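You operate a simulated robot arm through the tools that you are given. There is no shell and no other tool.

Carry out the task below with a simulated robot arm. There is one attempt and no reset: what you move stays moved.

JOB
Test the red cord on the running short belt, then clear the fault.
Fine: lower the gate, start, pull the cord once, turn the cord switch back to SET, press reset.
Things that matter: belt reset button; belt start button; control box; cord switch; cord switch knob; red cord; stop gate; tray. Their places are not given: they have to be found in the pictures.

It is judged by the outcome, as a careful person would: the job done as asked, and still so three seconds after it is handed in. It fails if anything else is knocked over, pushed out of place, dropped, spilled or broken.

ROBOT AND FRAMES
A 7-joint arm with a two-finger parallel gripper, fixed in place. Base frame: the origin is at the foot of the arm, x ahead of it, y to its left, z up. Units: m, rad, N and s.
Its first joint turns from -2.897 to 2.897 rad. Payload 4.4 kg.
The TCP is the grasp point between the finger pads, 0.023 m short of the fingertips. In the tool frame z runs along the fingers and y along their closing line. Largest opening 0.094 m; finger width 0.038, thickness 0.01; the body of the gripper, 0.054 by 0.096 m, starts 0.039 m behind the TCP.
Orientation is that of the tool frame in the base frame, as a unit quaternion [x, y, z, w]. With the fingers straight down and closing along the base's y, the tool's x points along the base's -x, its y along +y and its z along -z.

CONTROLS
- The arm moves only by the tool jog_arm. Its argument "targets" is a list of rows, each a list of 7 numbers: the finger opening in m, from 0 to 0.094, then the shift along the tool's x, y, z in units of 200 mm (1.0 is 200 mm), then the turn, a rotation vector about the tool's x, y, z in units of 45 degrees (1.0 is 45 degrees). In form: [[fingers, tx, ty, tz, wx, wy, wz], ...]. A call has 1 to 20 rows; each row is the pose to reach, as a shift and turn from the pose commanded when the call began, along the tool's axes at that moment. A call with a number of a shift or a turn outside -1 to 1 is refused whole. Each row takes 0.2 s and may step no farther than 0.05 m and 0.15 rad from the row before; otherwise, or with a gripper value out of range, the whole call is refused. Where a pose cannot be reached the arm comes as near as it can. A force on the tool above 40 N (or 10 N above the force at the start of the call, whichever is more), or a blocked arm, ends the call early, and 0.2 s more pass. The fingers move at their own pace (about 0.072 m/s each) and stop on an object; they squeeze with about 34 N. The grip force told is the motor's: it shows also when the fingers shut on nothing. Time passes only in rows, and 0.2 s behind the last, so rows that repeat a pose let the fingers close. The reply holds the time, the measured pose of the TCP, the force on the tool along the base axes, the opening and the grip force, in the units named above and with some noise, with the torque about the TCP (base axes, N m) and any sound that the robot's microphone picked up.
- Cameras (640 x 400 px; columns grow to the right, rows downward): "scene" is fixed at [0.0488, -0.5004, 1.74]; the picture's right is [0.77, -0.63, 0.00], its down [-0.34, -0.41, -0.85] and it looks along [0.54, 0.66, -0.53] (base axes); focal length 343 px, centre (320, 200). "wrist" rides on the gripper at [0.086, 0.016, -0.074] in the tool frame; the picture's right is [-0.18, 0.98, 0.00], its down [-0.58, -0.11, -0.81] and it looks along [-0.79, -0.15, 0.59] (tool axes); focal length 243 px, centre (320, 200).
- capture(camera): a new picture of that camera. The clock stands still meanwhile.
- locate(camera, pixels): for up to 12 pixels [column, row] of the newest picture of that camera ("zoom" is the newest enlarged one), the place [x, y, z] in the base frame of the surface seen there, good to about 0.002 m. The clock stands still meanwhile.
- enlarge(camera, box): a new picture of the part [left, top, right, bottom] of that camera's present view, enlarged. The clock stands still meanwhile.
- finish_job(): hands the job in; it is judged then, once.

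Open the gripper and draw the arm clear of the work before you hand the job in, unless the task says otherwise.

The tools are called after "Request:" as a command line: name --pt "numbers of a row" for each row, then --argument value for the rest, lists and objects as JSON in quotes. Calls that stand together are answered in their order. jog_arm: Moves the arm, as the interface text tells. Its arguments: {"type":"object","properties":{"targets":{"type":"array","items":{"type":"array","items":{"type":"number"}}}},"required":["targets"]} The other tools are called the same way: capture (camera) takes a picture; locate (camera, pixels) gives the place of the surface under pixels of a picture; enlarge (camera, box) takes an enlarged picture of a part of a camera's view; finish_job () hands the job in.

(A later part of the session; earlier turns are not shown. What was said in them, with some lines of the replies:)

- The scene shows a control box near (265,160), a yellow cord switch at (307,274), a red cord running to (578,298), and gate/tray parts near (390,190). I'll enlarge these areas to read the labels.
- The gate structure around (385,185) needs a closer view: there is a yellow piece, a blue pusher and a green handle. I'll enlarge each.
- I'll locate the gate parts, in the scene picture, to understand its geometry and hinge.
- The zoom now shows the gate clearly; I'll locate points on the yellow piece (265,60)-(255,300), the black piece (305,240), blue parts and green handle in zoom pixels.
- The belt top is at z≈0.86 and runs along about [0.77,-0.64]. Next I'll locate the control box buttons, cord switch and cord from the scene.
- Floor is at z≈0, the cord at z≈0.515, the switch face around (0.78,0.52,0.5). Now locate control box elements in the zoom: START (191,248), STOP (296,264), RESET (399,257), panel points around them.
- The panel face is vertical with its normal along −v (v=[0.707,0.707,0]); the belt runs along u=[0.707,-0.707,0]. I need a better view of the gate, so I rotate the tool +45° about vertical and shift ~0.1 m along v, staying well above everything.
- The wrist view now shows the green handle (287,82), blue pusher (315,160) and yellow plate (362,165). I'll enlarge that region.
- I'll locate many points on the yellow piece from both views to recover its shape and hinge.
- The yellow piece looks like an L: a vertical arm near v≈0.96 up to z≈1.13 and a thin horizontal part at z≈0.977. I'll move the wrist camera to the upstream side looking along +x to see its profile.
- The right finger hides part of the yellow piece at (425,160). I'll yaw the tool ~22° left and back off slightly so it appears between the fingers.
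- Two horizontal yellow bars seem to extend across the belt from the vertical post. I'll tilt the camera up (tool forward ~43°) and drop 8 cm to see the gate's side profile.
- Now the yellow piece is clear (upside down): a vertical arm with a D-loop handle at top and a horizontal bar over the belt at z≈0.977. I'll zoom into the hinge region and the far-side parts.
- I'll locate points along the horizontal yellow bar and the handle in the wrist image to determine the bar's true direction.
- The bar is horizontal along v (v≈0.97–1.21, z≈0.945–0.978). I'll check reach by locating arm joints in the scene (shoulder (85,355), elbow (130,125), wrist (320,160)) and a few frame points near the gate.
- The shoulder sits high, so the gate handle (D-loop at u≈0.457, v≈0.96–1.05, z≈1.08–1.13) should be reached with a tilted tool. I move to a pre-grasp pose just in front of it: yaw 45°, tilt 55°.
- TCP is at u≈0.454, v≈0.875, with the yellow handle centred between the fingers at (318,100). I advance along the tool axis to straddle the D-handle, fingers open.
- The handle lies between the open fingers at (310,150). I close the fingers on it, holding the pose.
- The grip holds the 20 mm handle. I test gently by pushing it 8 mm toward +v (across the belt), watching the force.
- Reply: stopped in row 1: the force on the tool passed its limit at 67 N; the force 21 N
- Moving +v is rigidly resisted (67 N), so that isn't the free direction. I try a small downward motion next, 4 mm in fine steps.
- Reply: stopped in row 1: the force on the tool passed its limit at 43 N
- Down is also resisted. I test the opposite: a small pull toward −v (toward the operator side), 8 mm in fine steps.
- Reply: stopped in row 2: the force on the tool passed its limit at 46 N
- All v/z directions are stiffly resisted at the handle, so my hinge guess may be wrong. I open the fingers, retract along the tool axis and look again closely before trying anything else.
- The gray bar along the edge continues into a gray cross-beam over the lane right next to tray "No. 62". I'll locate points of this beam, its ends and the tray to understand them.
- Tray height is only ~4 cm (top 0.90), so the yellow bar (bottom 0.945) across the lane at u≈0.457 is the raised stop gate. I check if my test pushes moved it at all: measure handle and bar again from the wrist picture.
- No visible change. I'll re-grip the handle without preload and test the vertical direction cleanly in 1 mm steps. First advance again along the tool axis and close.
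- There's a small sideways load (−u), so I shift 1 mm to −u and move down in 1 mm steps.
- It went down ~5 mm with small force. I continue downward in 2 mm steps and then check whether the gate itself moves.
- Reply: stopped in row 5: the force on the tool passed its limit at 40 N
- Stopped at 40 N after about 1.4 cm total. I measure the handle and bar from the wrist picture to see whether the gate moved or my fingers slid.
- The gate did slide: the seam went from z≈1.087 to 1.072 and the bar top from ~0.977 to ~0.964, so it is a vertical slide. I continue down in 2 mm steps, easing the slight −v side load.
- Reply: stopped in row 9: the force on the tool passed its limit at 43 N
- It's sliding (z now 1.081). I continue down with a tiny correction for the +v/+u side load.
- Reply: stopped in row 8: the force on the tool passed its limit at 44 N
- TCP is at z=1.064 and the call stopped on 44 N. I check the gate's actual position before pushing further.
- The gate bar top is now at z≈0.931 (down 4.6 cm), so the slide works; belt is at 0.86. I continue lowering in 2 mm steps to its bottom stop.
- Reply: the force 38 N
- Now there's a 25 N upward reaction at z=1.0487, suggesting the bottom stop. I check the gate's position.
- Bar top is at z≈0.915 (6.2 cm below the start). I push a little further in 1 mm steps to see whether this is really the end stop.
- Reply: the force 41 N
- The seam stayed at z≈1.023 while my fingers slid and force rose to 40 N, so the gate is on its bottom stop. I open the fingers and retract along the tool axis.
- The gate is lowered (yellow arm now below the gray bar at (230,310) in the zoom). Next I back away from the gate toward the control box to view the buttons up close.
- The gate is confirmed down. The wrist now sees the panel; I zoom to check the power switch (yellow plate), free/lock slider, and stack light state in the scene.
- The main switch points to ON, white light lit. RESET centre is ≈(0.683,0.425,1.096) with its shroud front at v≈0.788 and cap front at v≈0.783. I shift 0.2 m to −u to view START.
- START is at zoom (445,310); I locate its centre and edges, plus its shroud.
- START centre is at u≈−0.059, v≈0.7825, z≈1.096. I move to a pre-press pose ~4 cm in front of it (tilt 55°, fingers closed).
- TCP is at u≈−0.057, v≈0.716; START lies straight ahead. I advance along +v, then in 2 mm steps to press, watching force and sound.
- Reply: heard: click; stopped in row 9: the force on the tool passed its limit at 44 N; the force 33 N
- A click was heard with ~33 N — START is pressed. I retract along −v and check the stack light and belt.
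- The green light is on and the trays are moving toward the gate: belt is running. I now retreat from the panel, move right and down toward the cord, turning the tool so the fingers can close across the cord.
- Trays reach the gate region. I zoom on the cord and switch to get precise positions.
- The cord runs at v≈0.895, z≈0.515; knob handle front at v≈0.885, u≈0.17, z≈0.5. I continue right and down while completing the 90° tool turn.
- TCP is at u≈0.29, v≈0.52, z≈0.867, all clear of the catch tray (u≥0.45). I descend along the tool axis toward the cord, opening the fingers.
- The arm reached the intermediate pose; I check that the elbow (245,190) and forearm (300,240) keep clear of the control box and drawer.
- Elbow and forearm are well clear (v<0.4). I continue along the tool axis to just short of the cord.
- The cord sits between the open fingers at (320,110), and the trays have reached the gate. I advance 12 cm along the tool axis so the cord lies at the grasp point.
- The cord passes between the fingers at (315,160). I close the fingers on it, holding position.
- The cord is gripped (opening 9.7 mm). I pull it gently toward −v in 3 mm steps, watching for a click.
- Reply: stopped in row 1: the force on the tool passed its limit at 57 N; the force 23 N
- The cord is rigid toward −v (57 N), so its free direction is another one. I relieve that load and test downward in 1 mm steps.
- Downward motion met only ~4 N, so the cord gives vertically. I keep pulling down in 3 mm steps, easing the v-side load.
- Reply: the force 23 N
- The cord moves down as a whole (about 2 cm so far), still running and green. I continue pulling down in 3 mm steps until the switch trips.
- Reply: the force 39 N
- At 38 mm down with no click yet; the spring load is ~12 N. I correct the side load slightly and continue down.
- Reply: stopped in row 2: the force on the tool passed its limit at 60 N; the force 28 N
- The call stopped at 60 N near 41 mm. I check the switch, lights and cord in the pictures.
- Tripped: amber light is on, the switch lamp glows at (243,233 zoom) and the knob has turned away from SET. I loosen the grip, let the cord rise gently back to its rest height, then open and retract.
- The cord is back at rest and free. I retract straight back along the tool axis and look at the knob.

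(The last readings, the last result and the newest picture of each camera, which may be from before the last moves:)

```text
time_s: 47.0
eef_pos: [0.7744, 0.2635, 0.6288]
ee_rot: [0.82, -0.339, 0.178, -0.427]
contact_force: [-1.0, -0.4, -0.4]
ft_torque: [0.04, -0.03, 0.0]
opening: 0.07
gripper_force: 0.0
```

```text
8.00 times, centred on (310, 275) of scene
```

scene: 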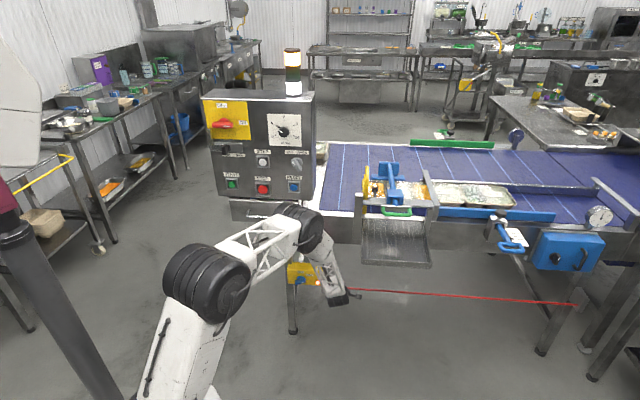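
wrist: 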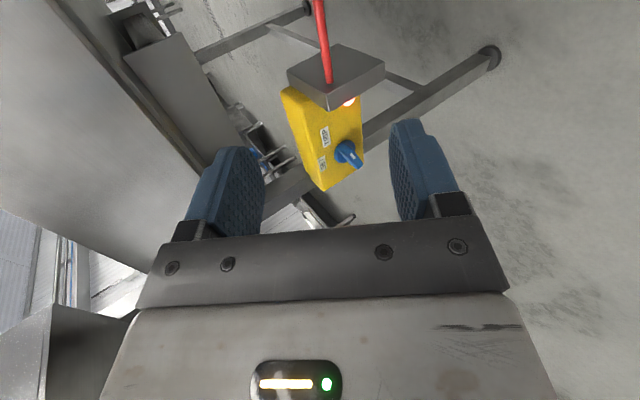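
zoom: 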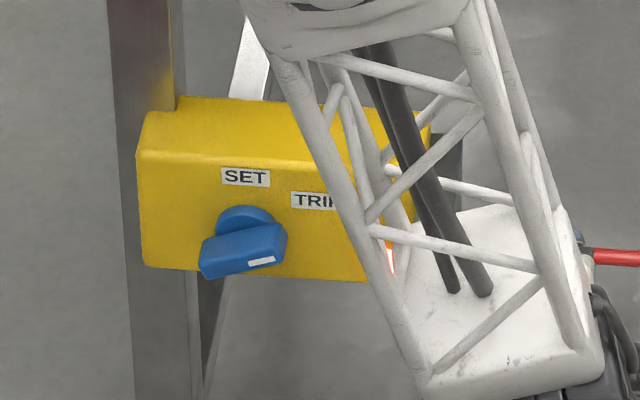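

The knob bar now lies nearly horizontal, pointer to the right (TRIP). I move in front of the switch, turning the tool back so the wrist camera can view the knob squarely.

Request:
jog_arm --pt "0.05 -0.158 0.102 -0.045 0 0 0.167" --pt "0.03 -0.315 0.203 -0.09 0 0 0.333" --pt "0.01 -0.473 0.305 -0.135 0 0 0.5" --pt "0.0 -0.631 0.407 -0.179 0 0 0.667" --pt "0.0 -0.788 0.508 -0.224 0 0 0.833" --pt "0.0 -0.946 0.61 -0.269 0 0 1.0"

Request:
jog_arm --pt "0.0 0 0 0 0 0 0.167" --pt "0.0 0 0 0 0 0 0.333" --pt "0.0 0 0 0 0 0 0.5" --pt "0.0 0 0 0 0 0 0.667" --pt "0.0 0 0 0 0 0 0.833" --pt "0.0 0 0 0 0 0 1.0"

Request:
capture --camera "wrist"

Request:
capture --camera "scene"

```text
time_s: 48.4
eef_pos: [0.5603, 0.3184, 0.5603]
ee_rot: [-0.626, 0.627, -0.001, 0.464]
contact_force: [-0.4, 0.4, 0.4]
ft_torque: [0.0, 0.01, 0.01]
opening: 0.0
gripper_force: 34.1
```

```text
time_s: 49.8
eef_pos: [0.5596, 0.3155, 0.5595]
ee_rot: [-0.339, 0.819, 0.178, 0.428]
contact_force: [-0.1, -0.3, -0.2]
ft_torque: [0.02, 0.03, 0.0]
opening: 0.0002
gripper_force: 33.9
```

```text
taken
```

wrist: 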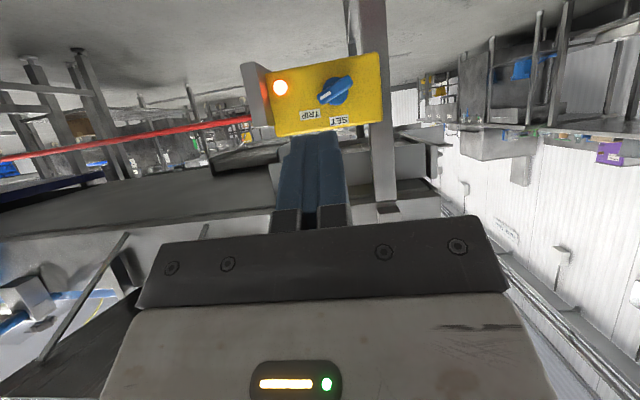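

```text
taken
```

scene: 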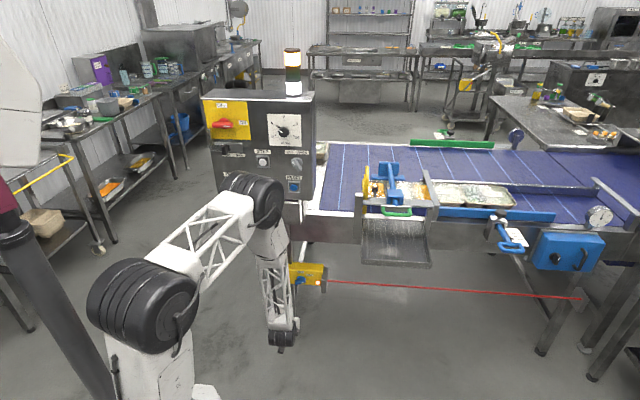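

The wrist camera now sees the switch face (upside down) at (320,95). I zoom in and locate knob features.

Request:
enlarge --camera "wrist" --box '[250, 50, 390, 140]'

```text
4.44 times, centred on (320, 95) of wrist
```

zoom: 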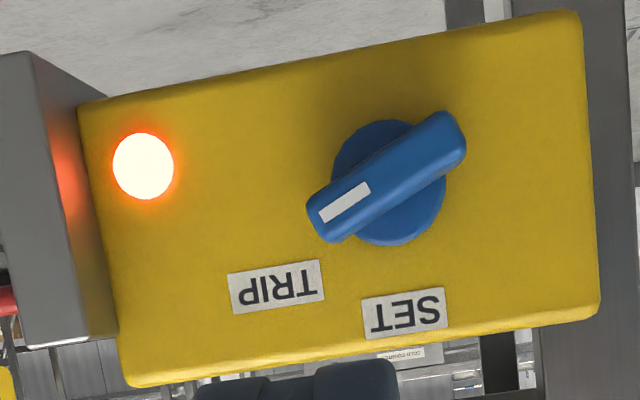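

I locate the bar ends, disc rim, face and labels in this zoom.

Request:
locate --camera "zoom" --pixels '[[345, 203], [325, 218], [440, 135], [385, 175], [390, 125], [400, 240], [345, 160], [435, 200], [520, 200], [250, 180], [404, 315], [275, 287]]'

```text
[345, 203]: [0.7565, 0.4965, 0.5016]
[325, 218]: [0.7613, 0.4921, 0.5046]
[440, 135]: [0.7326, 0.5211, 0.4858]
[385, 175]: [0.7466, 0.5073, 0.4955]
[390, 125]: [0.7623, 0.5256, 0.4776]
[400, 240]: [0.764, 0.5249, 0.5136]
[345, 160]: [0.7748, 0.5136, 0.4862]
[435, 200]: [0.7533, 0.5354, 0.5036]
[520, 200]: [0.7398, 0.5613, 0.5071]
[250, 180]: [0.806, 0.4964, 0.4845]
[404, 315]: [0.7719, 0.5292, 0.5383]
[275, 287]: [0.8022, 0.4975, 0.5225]
```

Knob axis: u≈0.169, z≈0.4955; bar front v≈0.8865, disc front 0.911, face 0.920; pointer ≈60–65° clockwise from SET. To judge reach for a horizontal tool I locate the arm's joints in the scene.

Request:
locate --camera "scene" --pixels '[[265, 205], [255, 190], [240, 185], [175, 310], [150, 300], [120, 290], [280, 340], [275, 260], [160, 380], [290, 335]]'

Request:
enlarge --camera "scene" --box '[60, 160, 340, 400]'

```text
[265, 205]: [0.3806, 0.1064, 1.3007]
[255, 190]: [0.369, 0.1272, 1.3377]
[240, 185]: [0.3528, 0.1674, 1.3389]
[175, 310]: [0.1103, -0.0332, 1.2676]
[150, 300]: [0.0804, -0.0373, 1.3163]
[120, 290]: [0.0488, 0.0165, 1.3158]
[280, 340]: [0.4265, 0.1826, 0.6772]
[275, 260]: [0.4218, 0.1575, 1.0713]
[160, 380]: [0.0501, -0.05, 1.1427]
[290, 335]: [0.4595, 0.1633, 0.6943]
```

```text
1.67 times, centred on (200, 280) of scene
```

zoom: 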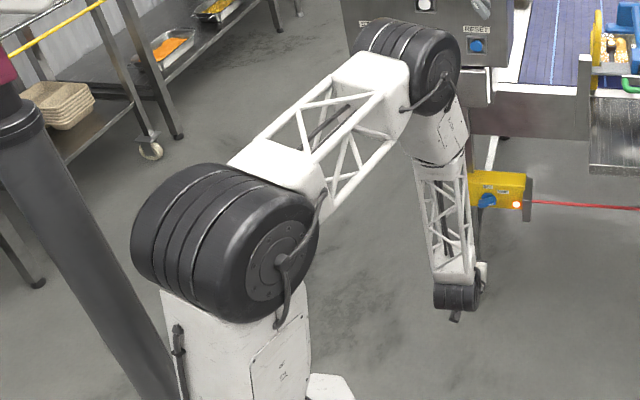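

I test reach by tilting the tool to horizontal and moving to 10 cm in front of the knob axis.

Request:
jog_arm --pt "0.01 -0.04 0.004 0.169 0 -0.156 0" --pt "0.02 -0.08 0.007 0.337 0 -0.311 0" --pt "0.03 -0.12 0.011 0.506 0 -0.467 0" --pt "0.04 -0.16 0.014 0.674 0 -0.622 0" --pt "0.05 -0.2 0.018 0.843 0 -0.778 0"

Request:
capture --camera "wrist"

Request:
capture --camera "scene"

```text
time_s: 51.0
eef_pos: [0.6717, 0.434, 0.4958]
ee_rot: [-0.27, 0.651, 0.271, 0.655]
contact_force: [0.4, -0.2, 0.4]
ft_torque: [0.01, 0.01, 0.01]
opening: 0.0503
gripper_force: 0.1
```

```text
taken
```

wrist: 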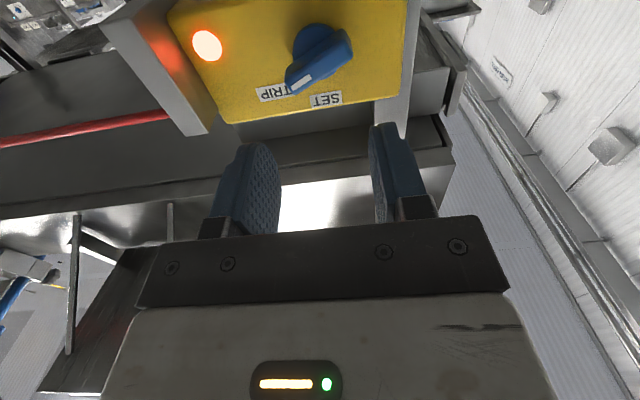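

```text
taken
```

scene: 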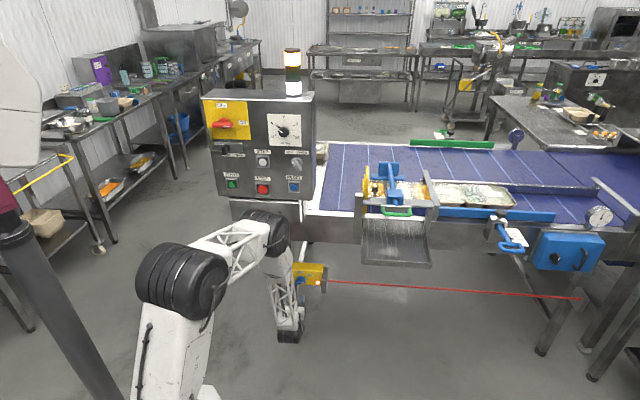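

Reach is fine with the tool horizontal (u≈0.168, v≈0.782, z≈0.496). I now rotate the hand +62° about its axis so the finger line is perpendicular to the knob bar.

Request:
jog_arm --pt "0.06 0 0 0 0 0 0.167" --pt "0.06 0 0 0 0 0 0.333" --pt "0.06 0 0 0 0 0 0.5" --pt "0.06 0 0 0 0 0 0.667" --pt "0.06 0 0 0 0 0 0.833" --pt "0.06 0 0 0 0 0 1.0"

Request:
jog_arm --pt "0.06 0 0 0 0 0 0.13" --pt "0.06 0 0 0 0 0 0.26" --pt "0.06 0 0 0 0 0 0.4"

Request:
capture --camera "wrist"

Request:
enlarge --camera "wrist" --box '[200, 0, 460, 230]'

```text
time_s: 52.4
eef_pos: [0.6707, 0.4338, 0.4957]
ee_rot: [0.001, 0.706, 0.501, 0.5]
contact_force: [-0.4, -1.0, 0.1]
ft_torque: [0.02, 0.02, 0.03]
opening: 0.0598
gripper_force: 0.0
```

```text
time_s: 53.1
eef_pos: [0.6721, 0.433, 0.4952]
ee_rot: [0.11, 0.698, 0.573, 0.416]
contact_force: [0.2, 0.0, -0.7]
ft_torque: [0.04, -0.03, 0.03]
opening: 0.06
gripper_force: 0.0
```

```text
taken
```

wrist: 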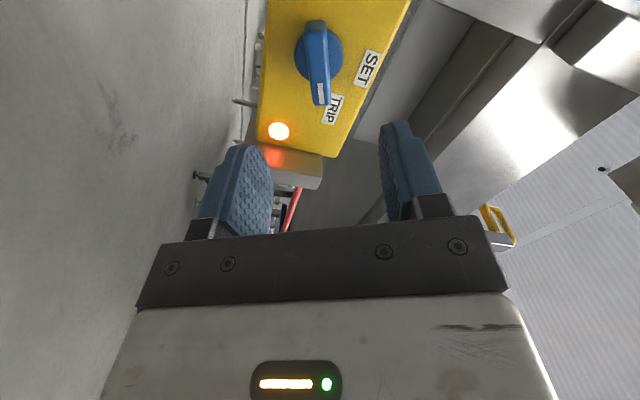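

```text
1.74 times, centred on (330, 115) of wrist
```

zoom: 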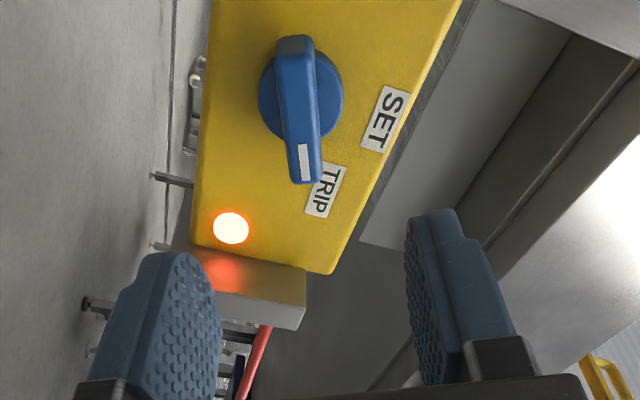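

The bar is centred between the fingers (bar at x≈318, finger midpoint ≈322). I advance 10 cm along the tool axis so the fingertips straddle the bar, stopping ~6 mm short of the disc.

Request:
jog_arm --pt "0.06 0 0 0.15 0 0 0" --pt "0.06 0 0 0.3 0 0 0" --pt "0.06 0 0 0.42 0 0 0" --pt "0.06 0 0 0.5 0 0 0"

Request:
capture --camera "wrist"

Request:
enlarge --camera "scene" --box '[250, 240, 350, 330]'

```text
time_s: 54.1
eef_pos: [0.7427, 0.5031, 0.4961]
ee_rot: [0.108, 0.697, 0.573, 0.416]
contact_force: [-0.4, -0.8, 0.2]
ft_torque: [-0.01, 0.01, -0.02]
opening: 0.0601
gripper_force: 0.1
```

```text
taken
```

wrist: 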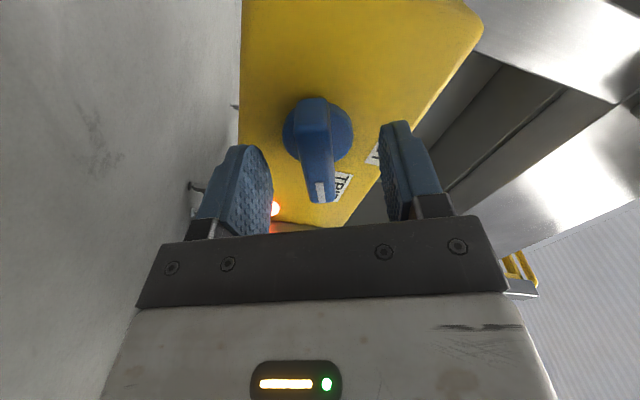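

```text
4.44 times, centred on (300, 285) of scene
```

zoom: 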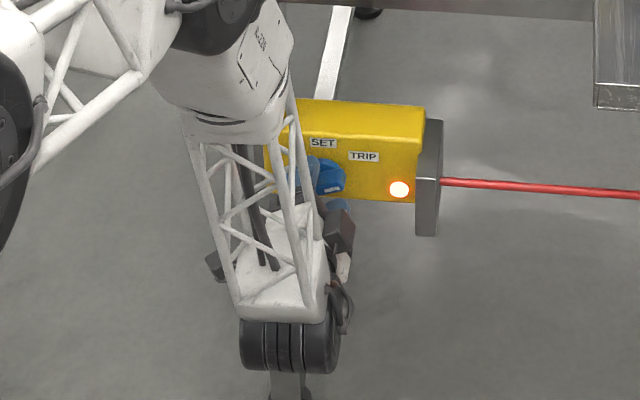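

The knob bar lies squarely between the finger pads at (318,150). I close the gripper on it.

Request:
jog_arm --pt "0.0 0 0 0 0 0 0" --pt "0.0 0 0 0 0 0 0" --pt "0.0 0 0 0 0 0 0" --pt "0.0 0 0 0 0 0 0"

Request:
capture --camera "wrist"

```text
time_s: 55.1
eef_pos: [0.741, 0.503, 0.4949]
ee_rot: [0.112, 0.698, 0.572, 0.416]
contact_force: [7.7, 3.9, -8.2]
ft_torque: [-0.13, 0.15, 0.14]
opening: 0.0159
gripper_force: 45.3
stopped in row 4: the force on the tool passed its limit at 41 N (the readings are from after the stop); the commanded pose is now the measured one
```

```text
taken
```

wrist: 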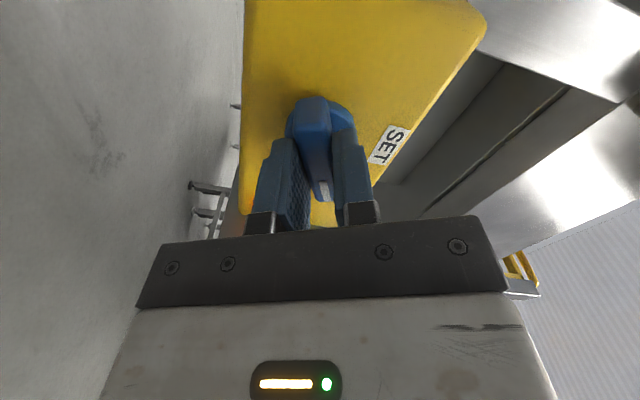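

The bar is gripped (16 mm). I rotate counter-clockwise (−z about the tool axis) in 5° steps back toward SET.

Request:
jog_arm --pt "0.0 0 0 0 0 0 -0.111" --pt "0.0 0 0 0 0 0 -0.222" --pt "0.0 0 0 0 0 0 -0.333" --pt "0.0 0 0 0 0 0 -0.444" --pt "0.0 0 0 0 0 0 -0.556" --pt "0.0 0 0 0 0 0 -0.667" --pt "0.0 0 0 0 0 0 -0.778" --pt "0.0 0 0 0 0 0 -0.889" --pt "0.0 0 0 0 0 0 -1.0"

Request:
capture --camera "wrist"

```text
time_s: 55.8
eef_pos: [0.7421, 0.5021, 0.4952]
ee_rot: [0.05, 0.705, 0.535, 0.464]
contact_force: [7.9, 6.3, -9.5]
ft_torque: [-0.01, 0.03, 0.02]
opening: 0.0157
gripper_force: 44.5
stopped in row 3: the force on the tool passed its limit at 43 N (the readings are from after the stop); the commanded pose is now the measured one
```

```text
taken
```

wrist: 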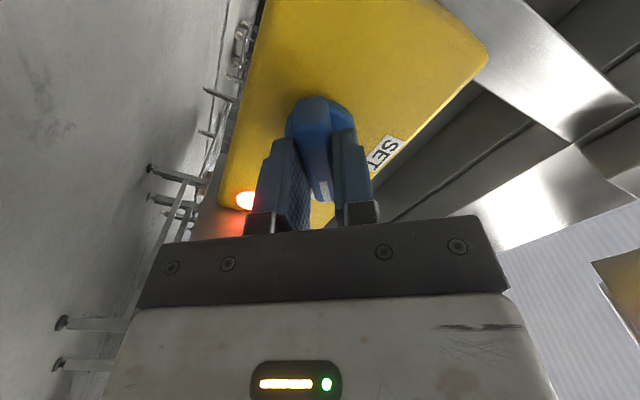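

Rotated ~10° before side loads stopped it. I loosen the grip slightly (20 mm opening) so the fingers turn the bar like a wrench without side load, and continue counter-clockwise.

Request:
jog_arm --pt "0.02 0 0 0 0 0 0" --pt "0.02 0 0 0 0 0 -0.111" --pt "0.02 0 0 0 0 0 -0.222" --pt "0.02 0 0 0 0 0 -0.333" --pt "0.02 0 0 0 0 0 -0.444" --pt "0.02 0 0 0 0 0 -0.556" --pt "0.02 0 0 0 0 0 -0.667" --pt "0.02 0 0 0 0 0 -0.778" --pt "0.02 0 0 0 0 0 -0.889" --pt "0.02 0 0 0 0 0 -1.0"

Request:
capture --camera "wrist"

```text
time_s: 58.0
eef_pos: [0.7406, 0.5025, 0.4959]
ee_rot: [-0.223, 0.671, 0.316, 0.633]
contact_force: [2.3, -5.7, -1.2]
ft_torque: [0.09, 0.08, -0.06]
opening: 0.0226
gripper_force: 2.8
```

```text
taken
```

wrist: 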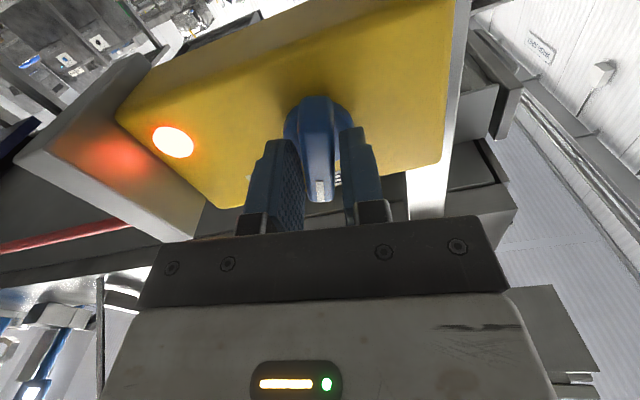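

The knob turned with the fingers and ~9° remains plus slack; the red lamp is still lit. I continue rotating in 4° steps, a little past vertical, until it seats at SET.

Request:
jog_arm --pt "0.02 0 0 0 0 0 -0.089" --pt "0.02 0 0 0 0 0 -0.178" --pt "0.02 0 0 0 0 0 -0.267" --pt "0.02 0 0 0 0 0 -0.333" --pt "0.02 0 0 0 0 0 -0.4" --pt "0.02 0 0 0 0 0 -0.4"

Request:
capture --camera "wrist"

Request:
enlarge --camera "wrist" --box '[200, 50, 440, 220]'

Request:
capture --camera "scene"

```text
time_s: 59.4
eef_pos: [0.7411, 0.5043, 0.4947]
ee_rot: [-0.325, 0.628, 0.213, 0.674]
contact_force: [8.8, -7.2, -4.3]
ft_torque: [0.16, 0.25, -0.11]
opening: 0.0248
gripper_force: 4.7
```

```text
taken
```

wrist: 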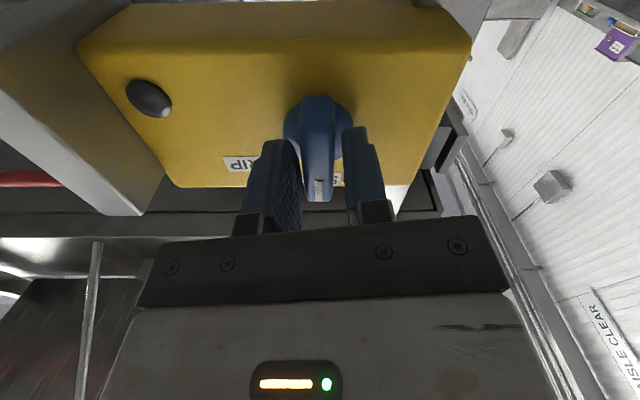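

```text
2.35 times, centred on (320, 135) of wrist
```

zoom: 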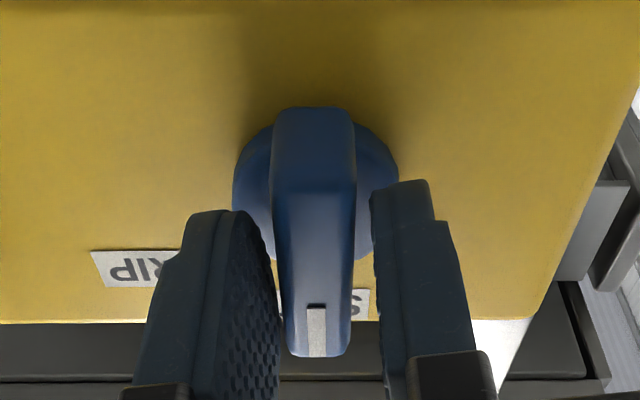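

```text
taken
```

scene: 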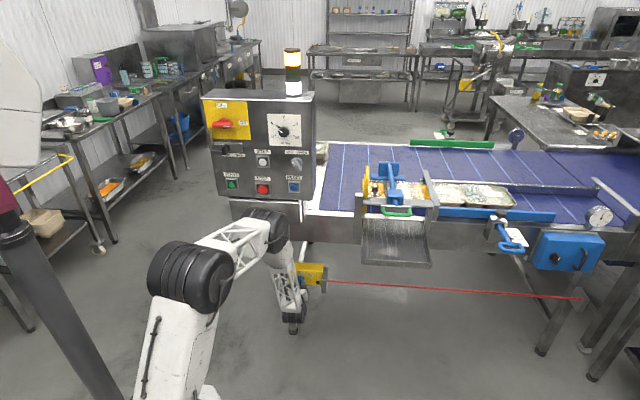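

The switch lamp is off now, and the pointer faces SET. I open the fingers and back straight out, then verify the knob.

Request:
jog_arm --pt "0.03 0 0 0 0 0 0" --pt "0.05 0 0 0 0 0 0" --pt "0.06 0 0 0 0 0 0" --pt "0.06 0 0 -0.1 0 0 0" --pt "0.06 0 0 -0.25 0 0 0" --pt "0.06 0 0 -0.45 0 0 0" --pt "0.06 0 0 -0.65 0 0 0"

Request:
capture --camera "wrist"

Request:
enlarge --camera "wrist" --box '[210, 0, 430, 120]'

Request:
enlarge --camera "scene" --box '[270, 245, 350, 305]'

```text
time_s: 61.0
eef_pos: [0.6497, 0.4097, 0.4963]
ee_rot: [-0.325, 0.628, 0.214, 0.675]
contact_force: [-0.9, -1.0, 0.1]
ft_torque: [0.03, 0.01, 0.0]
opening: 0.06
gripper_force: 0.0
```

```text
taken
```

wrist: 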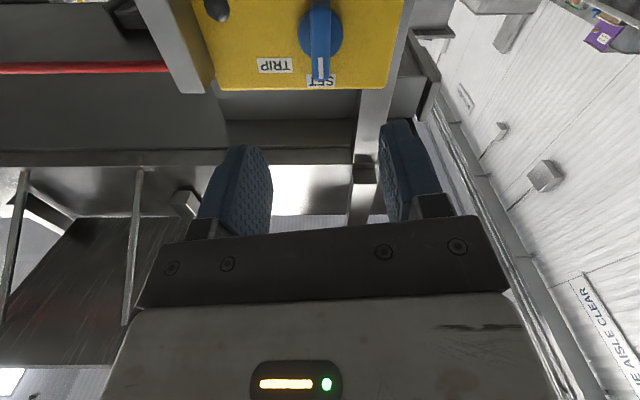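

```text
2.91 times, centred on (320, 60) of wrist
```

zoom: 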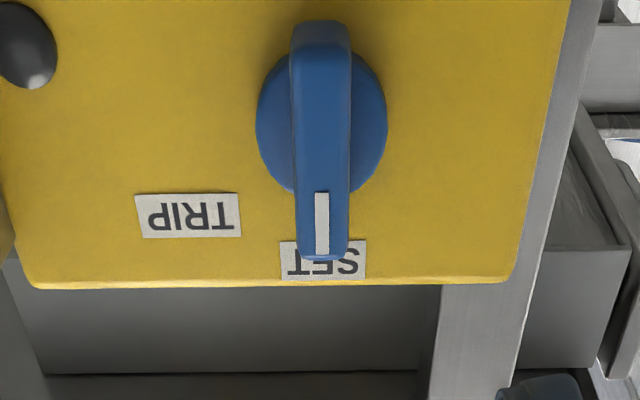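

```text
6.67 times, centred on (310, 275) of scene
```

zoom: 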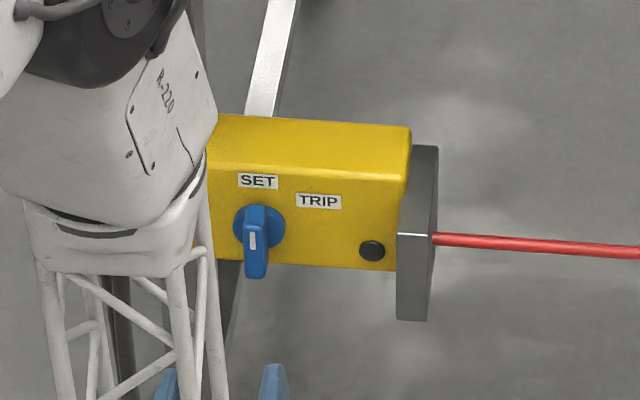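

The knob is at SET with its lamp off. Now I back away and rise toward the control panel to press RESET.

Request:
jog_arm --pt "0.04 -0.156 -0.026 -0.142 0 0 0.035" --pt "0.02 -0.313 -0.052 -0.283 0 0 0.07" --pt "0.0 -0.469 -0.078 -0.425 0 0 0.105" --pt "0.0 -0.625 -0.103 -0.567 0 0 0.139" --pt "0.0 -0.782 -0.129 -0.708 0 0 0.174" --pt "0.0 -0.938 -0.155 -0.85 0 0 0.209"

Request:
jog_arm --pt "0.0 -0.2 0 -0.03 0 0.156 0" --pt "0.0 -0.4 0 -0.06 0 0.311 0" --pt "0.0 -0.6 0 -0.09 0 0.467 0" --pt "0.0 -0.8 0 -0.12 0 0.622 0" --pt "0.0 -1.0 0 -0.15 0 0.778 0"

Request:
capture --camera "scene"

```text
time_s: 62.4
eef_pos: [0.5315, 0.2907, 0.6838]
ee_rot: [-0.272, 0.653, 0.269, 0.654]
contact_force: [0.1, -0.5, -0.4]
ft_torque: [-0.01, 0.01, 0.01]
opening: 0.0
gripper_force: 33.5
```

```text
time_s: 63.6
eef_pos: [0.5045, 0.2706, 0.8869]
ee_rot: [-0.34, 0.82, 0.173, 0.427]
contact_force: [-0.5, -0.5, -0.4]
ft_torque: [-0.02, -0.03, 0.01]
opening: 0.0001
gripper_force: 34.1
```

```text
taken
```

scene: 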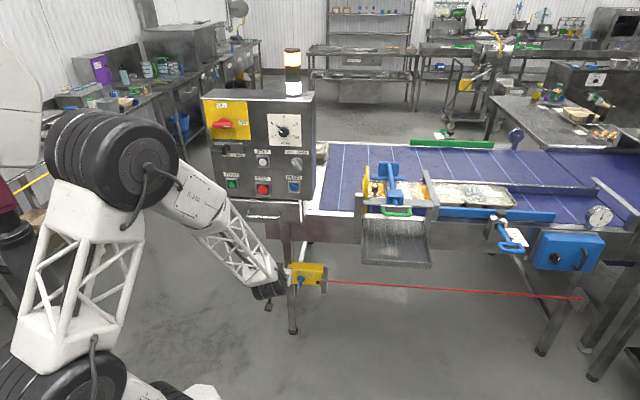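

Amber light still on, as expected before reset. I rise to the RESET height (z≈1.096) at u≈0.183, then move forward to the pre-press pose.

Request:
jog_arm --pt "0.0 -0.172 -0.017 -0.12 0 0 0" --pt "0.0 -0.343 -0.034 -0.241 0 0 0" --pt "0.0 -0.515 -0.051 -0.361 0 0 0" --pt "0.0 -0.686 -0.068 -0.481 0 0 0" --pt "0.0 -0.858 -0.085 -0.6015 0 0 0"

Request:
jog_arm --pt "0.0 -0.12 0 0.171 0 0 0" --pt "0.0 -0.24 0 0.342 0 0 0" --pt "0.0 -0.359 0 0.513 0 0 0" --pt "0.0 -0.479 0 0.684 0 0 0"

Request:
capture --camera "wrist"

Request:
enlarge --camera "scene" --box '[200, 100, 340, 220]'

```text
time_s: 64.8
eef_pos: [0.5174, 0.261, 1.0931]
ee_rot: [-0.34, 0.819, 0.174, 0.428]
contact_force: [0.3, 0.2, 0.9]
ft_torque: [0.0, 0.0, 0.0]
opening: 0.0002
gripper_force: 33.7
```

```text
time_s: 65.8
eef_pos: [0.6336, 0.3785, 1.0965]
ee_rot: [-0.34, 0.819, 0.174, 0.428]
contact_force: [0.0, 0.3, 0.0]
ft_torque: [-0.02, 0.0, 0.0]
opening: 0.0001
gripper_force: 33.8
```

```text
taken
```

wrist: 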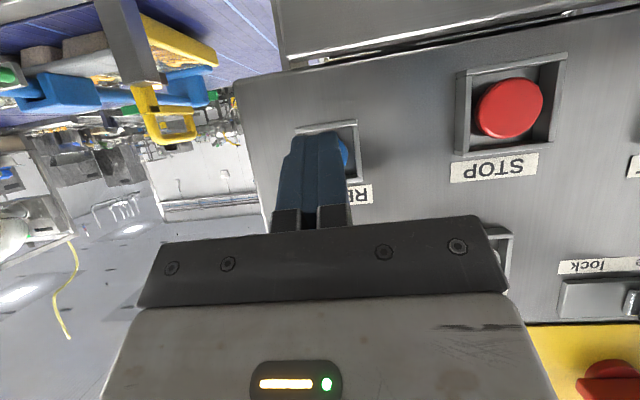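

```text
3.33 times, centred on (270, 160) of scene
```

zoom: 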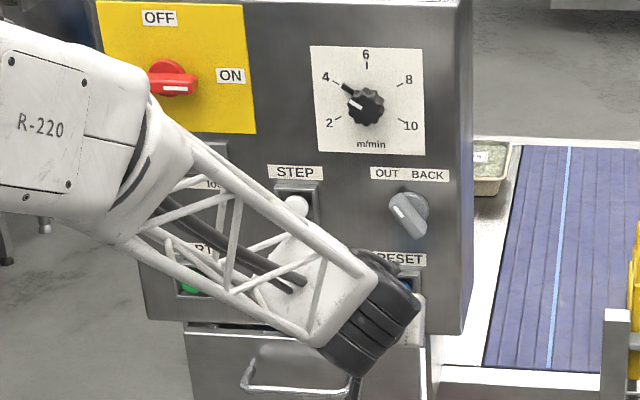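

TCP is at u≈0.180, v≈0.716, z≈1.0965, RESET straight ahead. I press along +v in 2 mm steps, listening for the click.

Request:
jog_arm --pt "0.0 -0.043 -0.01 0.0614 0 0 0" --pt "0.0 -0.0861 -0.01 0.1229 0 0 0" --pt "0.0 -0.0976 -0.01 0.1392 0 0 0" --pt "0.0 -0.1033 -0.01 0.1474 0 0 0" --pt "0.0 -0.1091 -0.01 0.1556 0 0 0" --pt "0.0 -0.1148 -0.01 0.1638 0 0 0" --pt "0.0 -0.1205 -0.01 0.172 0 0 0" --pt "0.0 -0.1263 -0.01 0.1802 0 0 0" --pt "0.0 -0.132 -0.01 0.1884 0 0 0"

```text
time_s: 67.8
eef_pos: [0.6686, 0.4078, 1.0955]
ee_rot: [-0.34, 0.82, 0.172, 0.427]
contact_force: [-17.3, -19.4, 6.3]
ft_torque: [0.14, -0.26, 0.02]
opening: 0.0
gripper_force: 33.9
heard: click
stopped in row 9: the force on the tool passed its limit at 43 N (the readings are from after the stop); the commanded pose is now the measured one
```

A click was heard on RESET. I retract along −v and check the lights.

Request:
jog_arm --pt "0.0 0.043 0 -0.0614 0 0 0" --pt "0.0 0.115 0 -0.164 0 0 0" --pt "0.0 0.215 0 -0.307 0 0 0" --pt "0.0 0.33 0 -0.471 0 0 0"

Request:
capture --camera "scene"

Request:
enlarge --camera "scene" --box '[260, 30, 340, 110]'

Request:
enlarge --camera "scene" --box '[340, 140, 540, 230]'

```text
time_s: 68.8
eef_pos: [0.5877, 0.3257, 1.09]
ee_rot: [-0.339, 0.821, 0.172, 0.427]
contact_force: [0.7, -0.2, 0.3]
ft_torque: [-0.03, 0.04, 0.01]
opening: 0.0001
gripper_force: 33.9
```

```text
taken
```

scene: 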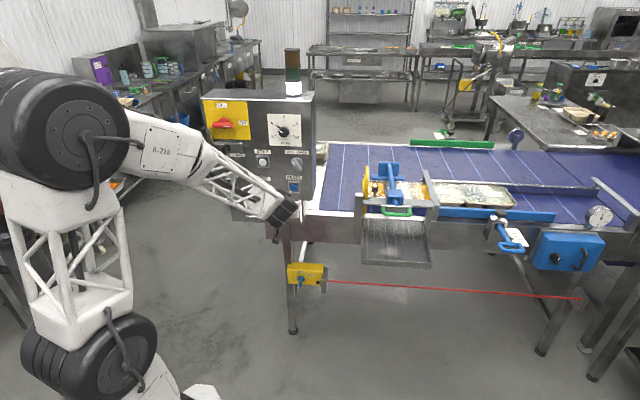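

```text
5.00 times, centred on (300, 70) of scene
```

zoom: 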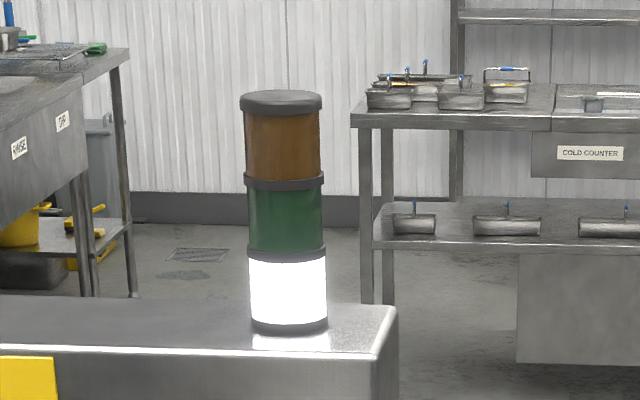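

```text
3.20 times, centred on (440, 185) of scene
```

zoom: 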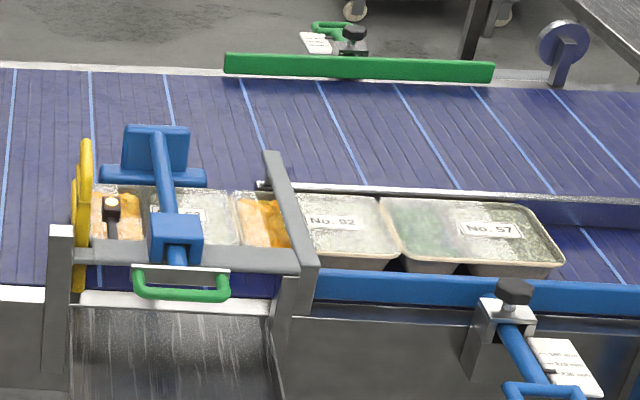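

Amber is off, only white remains: the fault is cleared, trays rest against the lowered gate. I open the gripper and draw the arm well clear of the panel.

Request:
jog_arm --pt "0.02 0.074 0 -0.1925 0 0 0" --pt "0.04 0.148 0 -0.385 0 0 0" --pt "0.06 0.221 0 -0.5775 0 0 0" --pt "0.08 0.295 0 -0.77 0 0 0" --pt "0.09 0.369 0 -0.9625 0 0 0" --pt "0.09 0.369 0 -0.9625 0 0 0"

Request:
capture --camera "scene"

Request:
enlarge --camera "scene" --box '[270, 245, 360, 305]'

Request:
enlarge --camera "scene" --box '[200, 40, 340, 220]'

Request:
enlarge --camera "scene" --box '[340, 140, 460, 230]'

```text
time_s: 70.2
eef_pos: [0.4431, 0.1855, 1.1464]
ee_rot: [-0.341, 0.819, 0.173, 0.427]
contact_force: [0.5, -0.2, 0.1]
ft_torque: [0.02, 0.04, 0.02]
opening: 0.0898
gripper_force: 0.1
```

```text
taken
```

scene: 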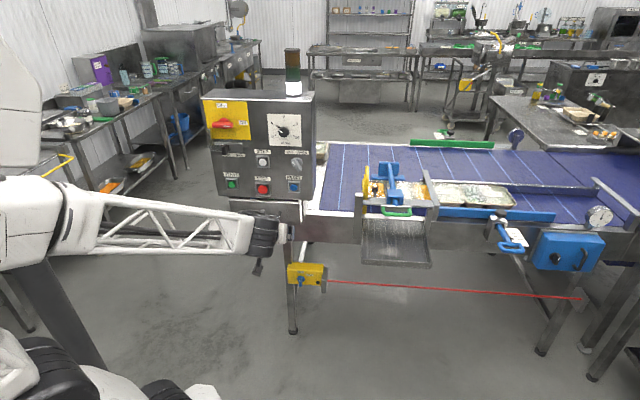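

```text
6.67 times, centred on (315, 275) of scene
```

zoom: 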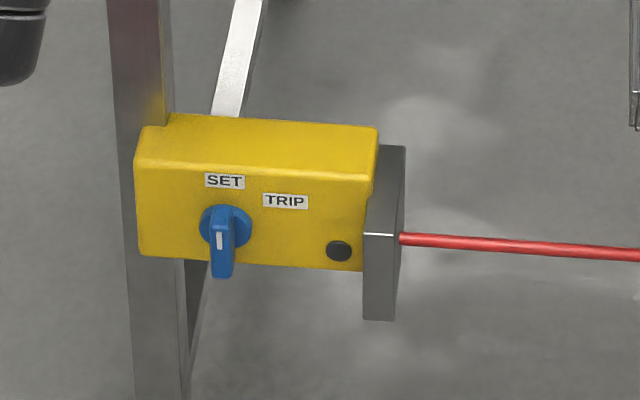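

```text
2.22 times, centred on (270, 130) of scene
```

zoom: 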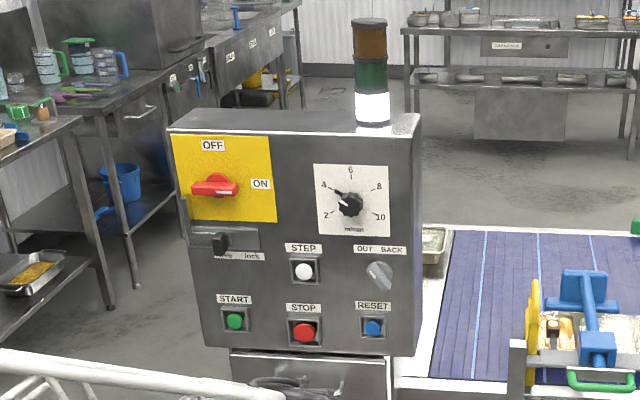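

```text
4.44 times, centred on (400, 185) of scene
```

zoom: 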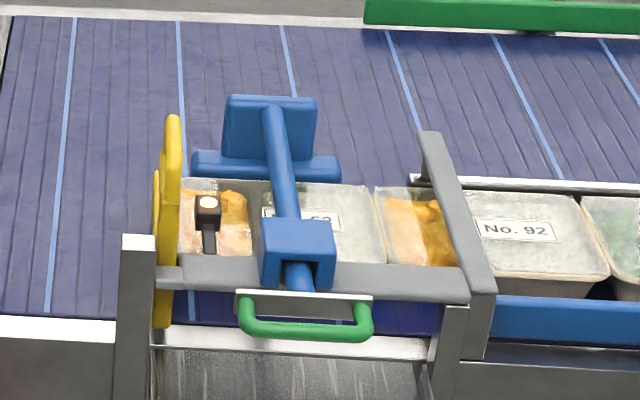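

Everything checks out: gate down with tray No. 62 held against it, belt stopped, cord at rest, knob at SET with the lamp off, amber light off and only white lit. The arm is clear and the gripper open, so I hand the job in.

Request:
finish_job

```text
The job is handed in.
```

The cord test is done and the fault is cleared; I've handed the job in.

- **Gate:** I slid the yellow stop gate down to its bottom stop. Tray No. 62 is now resting against it.
- **Start:** I pressed START. The green light came on and the trays moved toward the gate.
- **Cord:** I pulled the red cord once while the belt was running. It only moves downward, and tripped the switch after about 4 cm. The belt stopped, the amber light and the switch lamp came on, and the knob turned to TRIP. I then let the cord back up to its rest position.
- **Cord switch:** I turned the knob back to SET, and its lamp went off.
- **Reset:** I pressed RESET. The amber light went out and only the white light is on.

The belt is stopped. While working out which way the gate and cord move, I briefly pushed each in directions they don't travel, up to 67 N on the gate and 60 N on the cord. I saw no damage, and nothing else was knocked or moved out of place. The arm is clear of the work with its gripper open.
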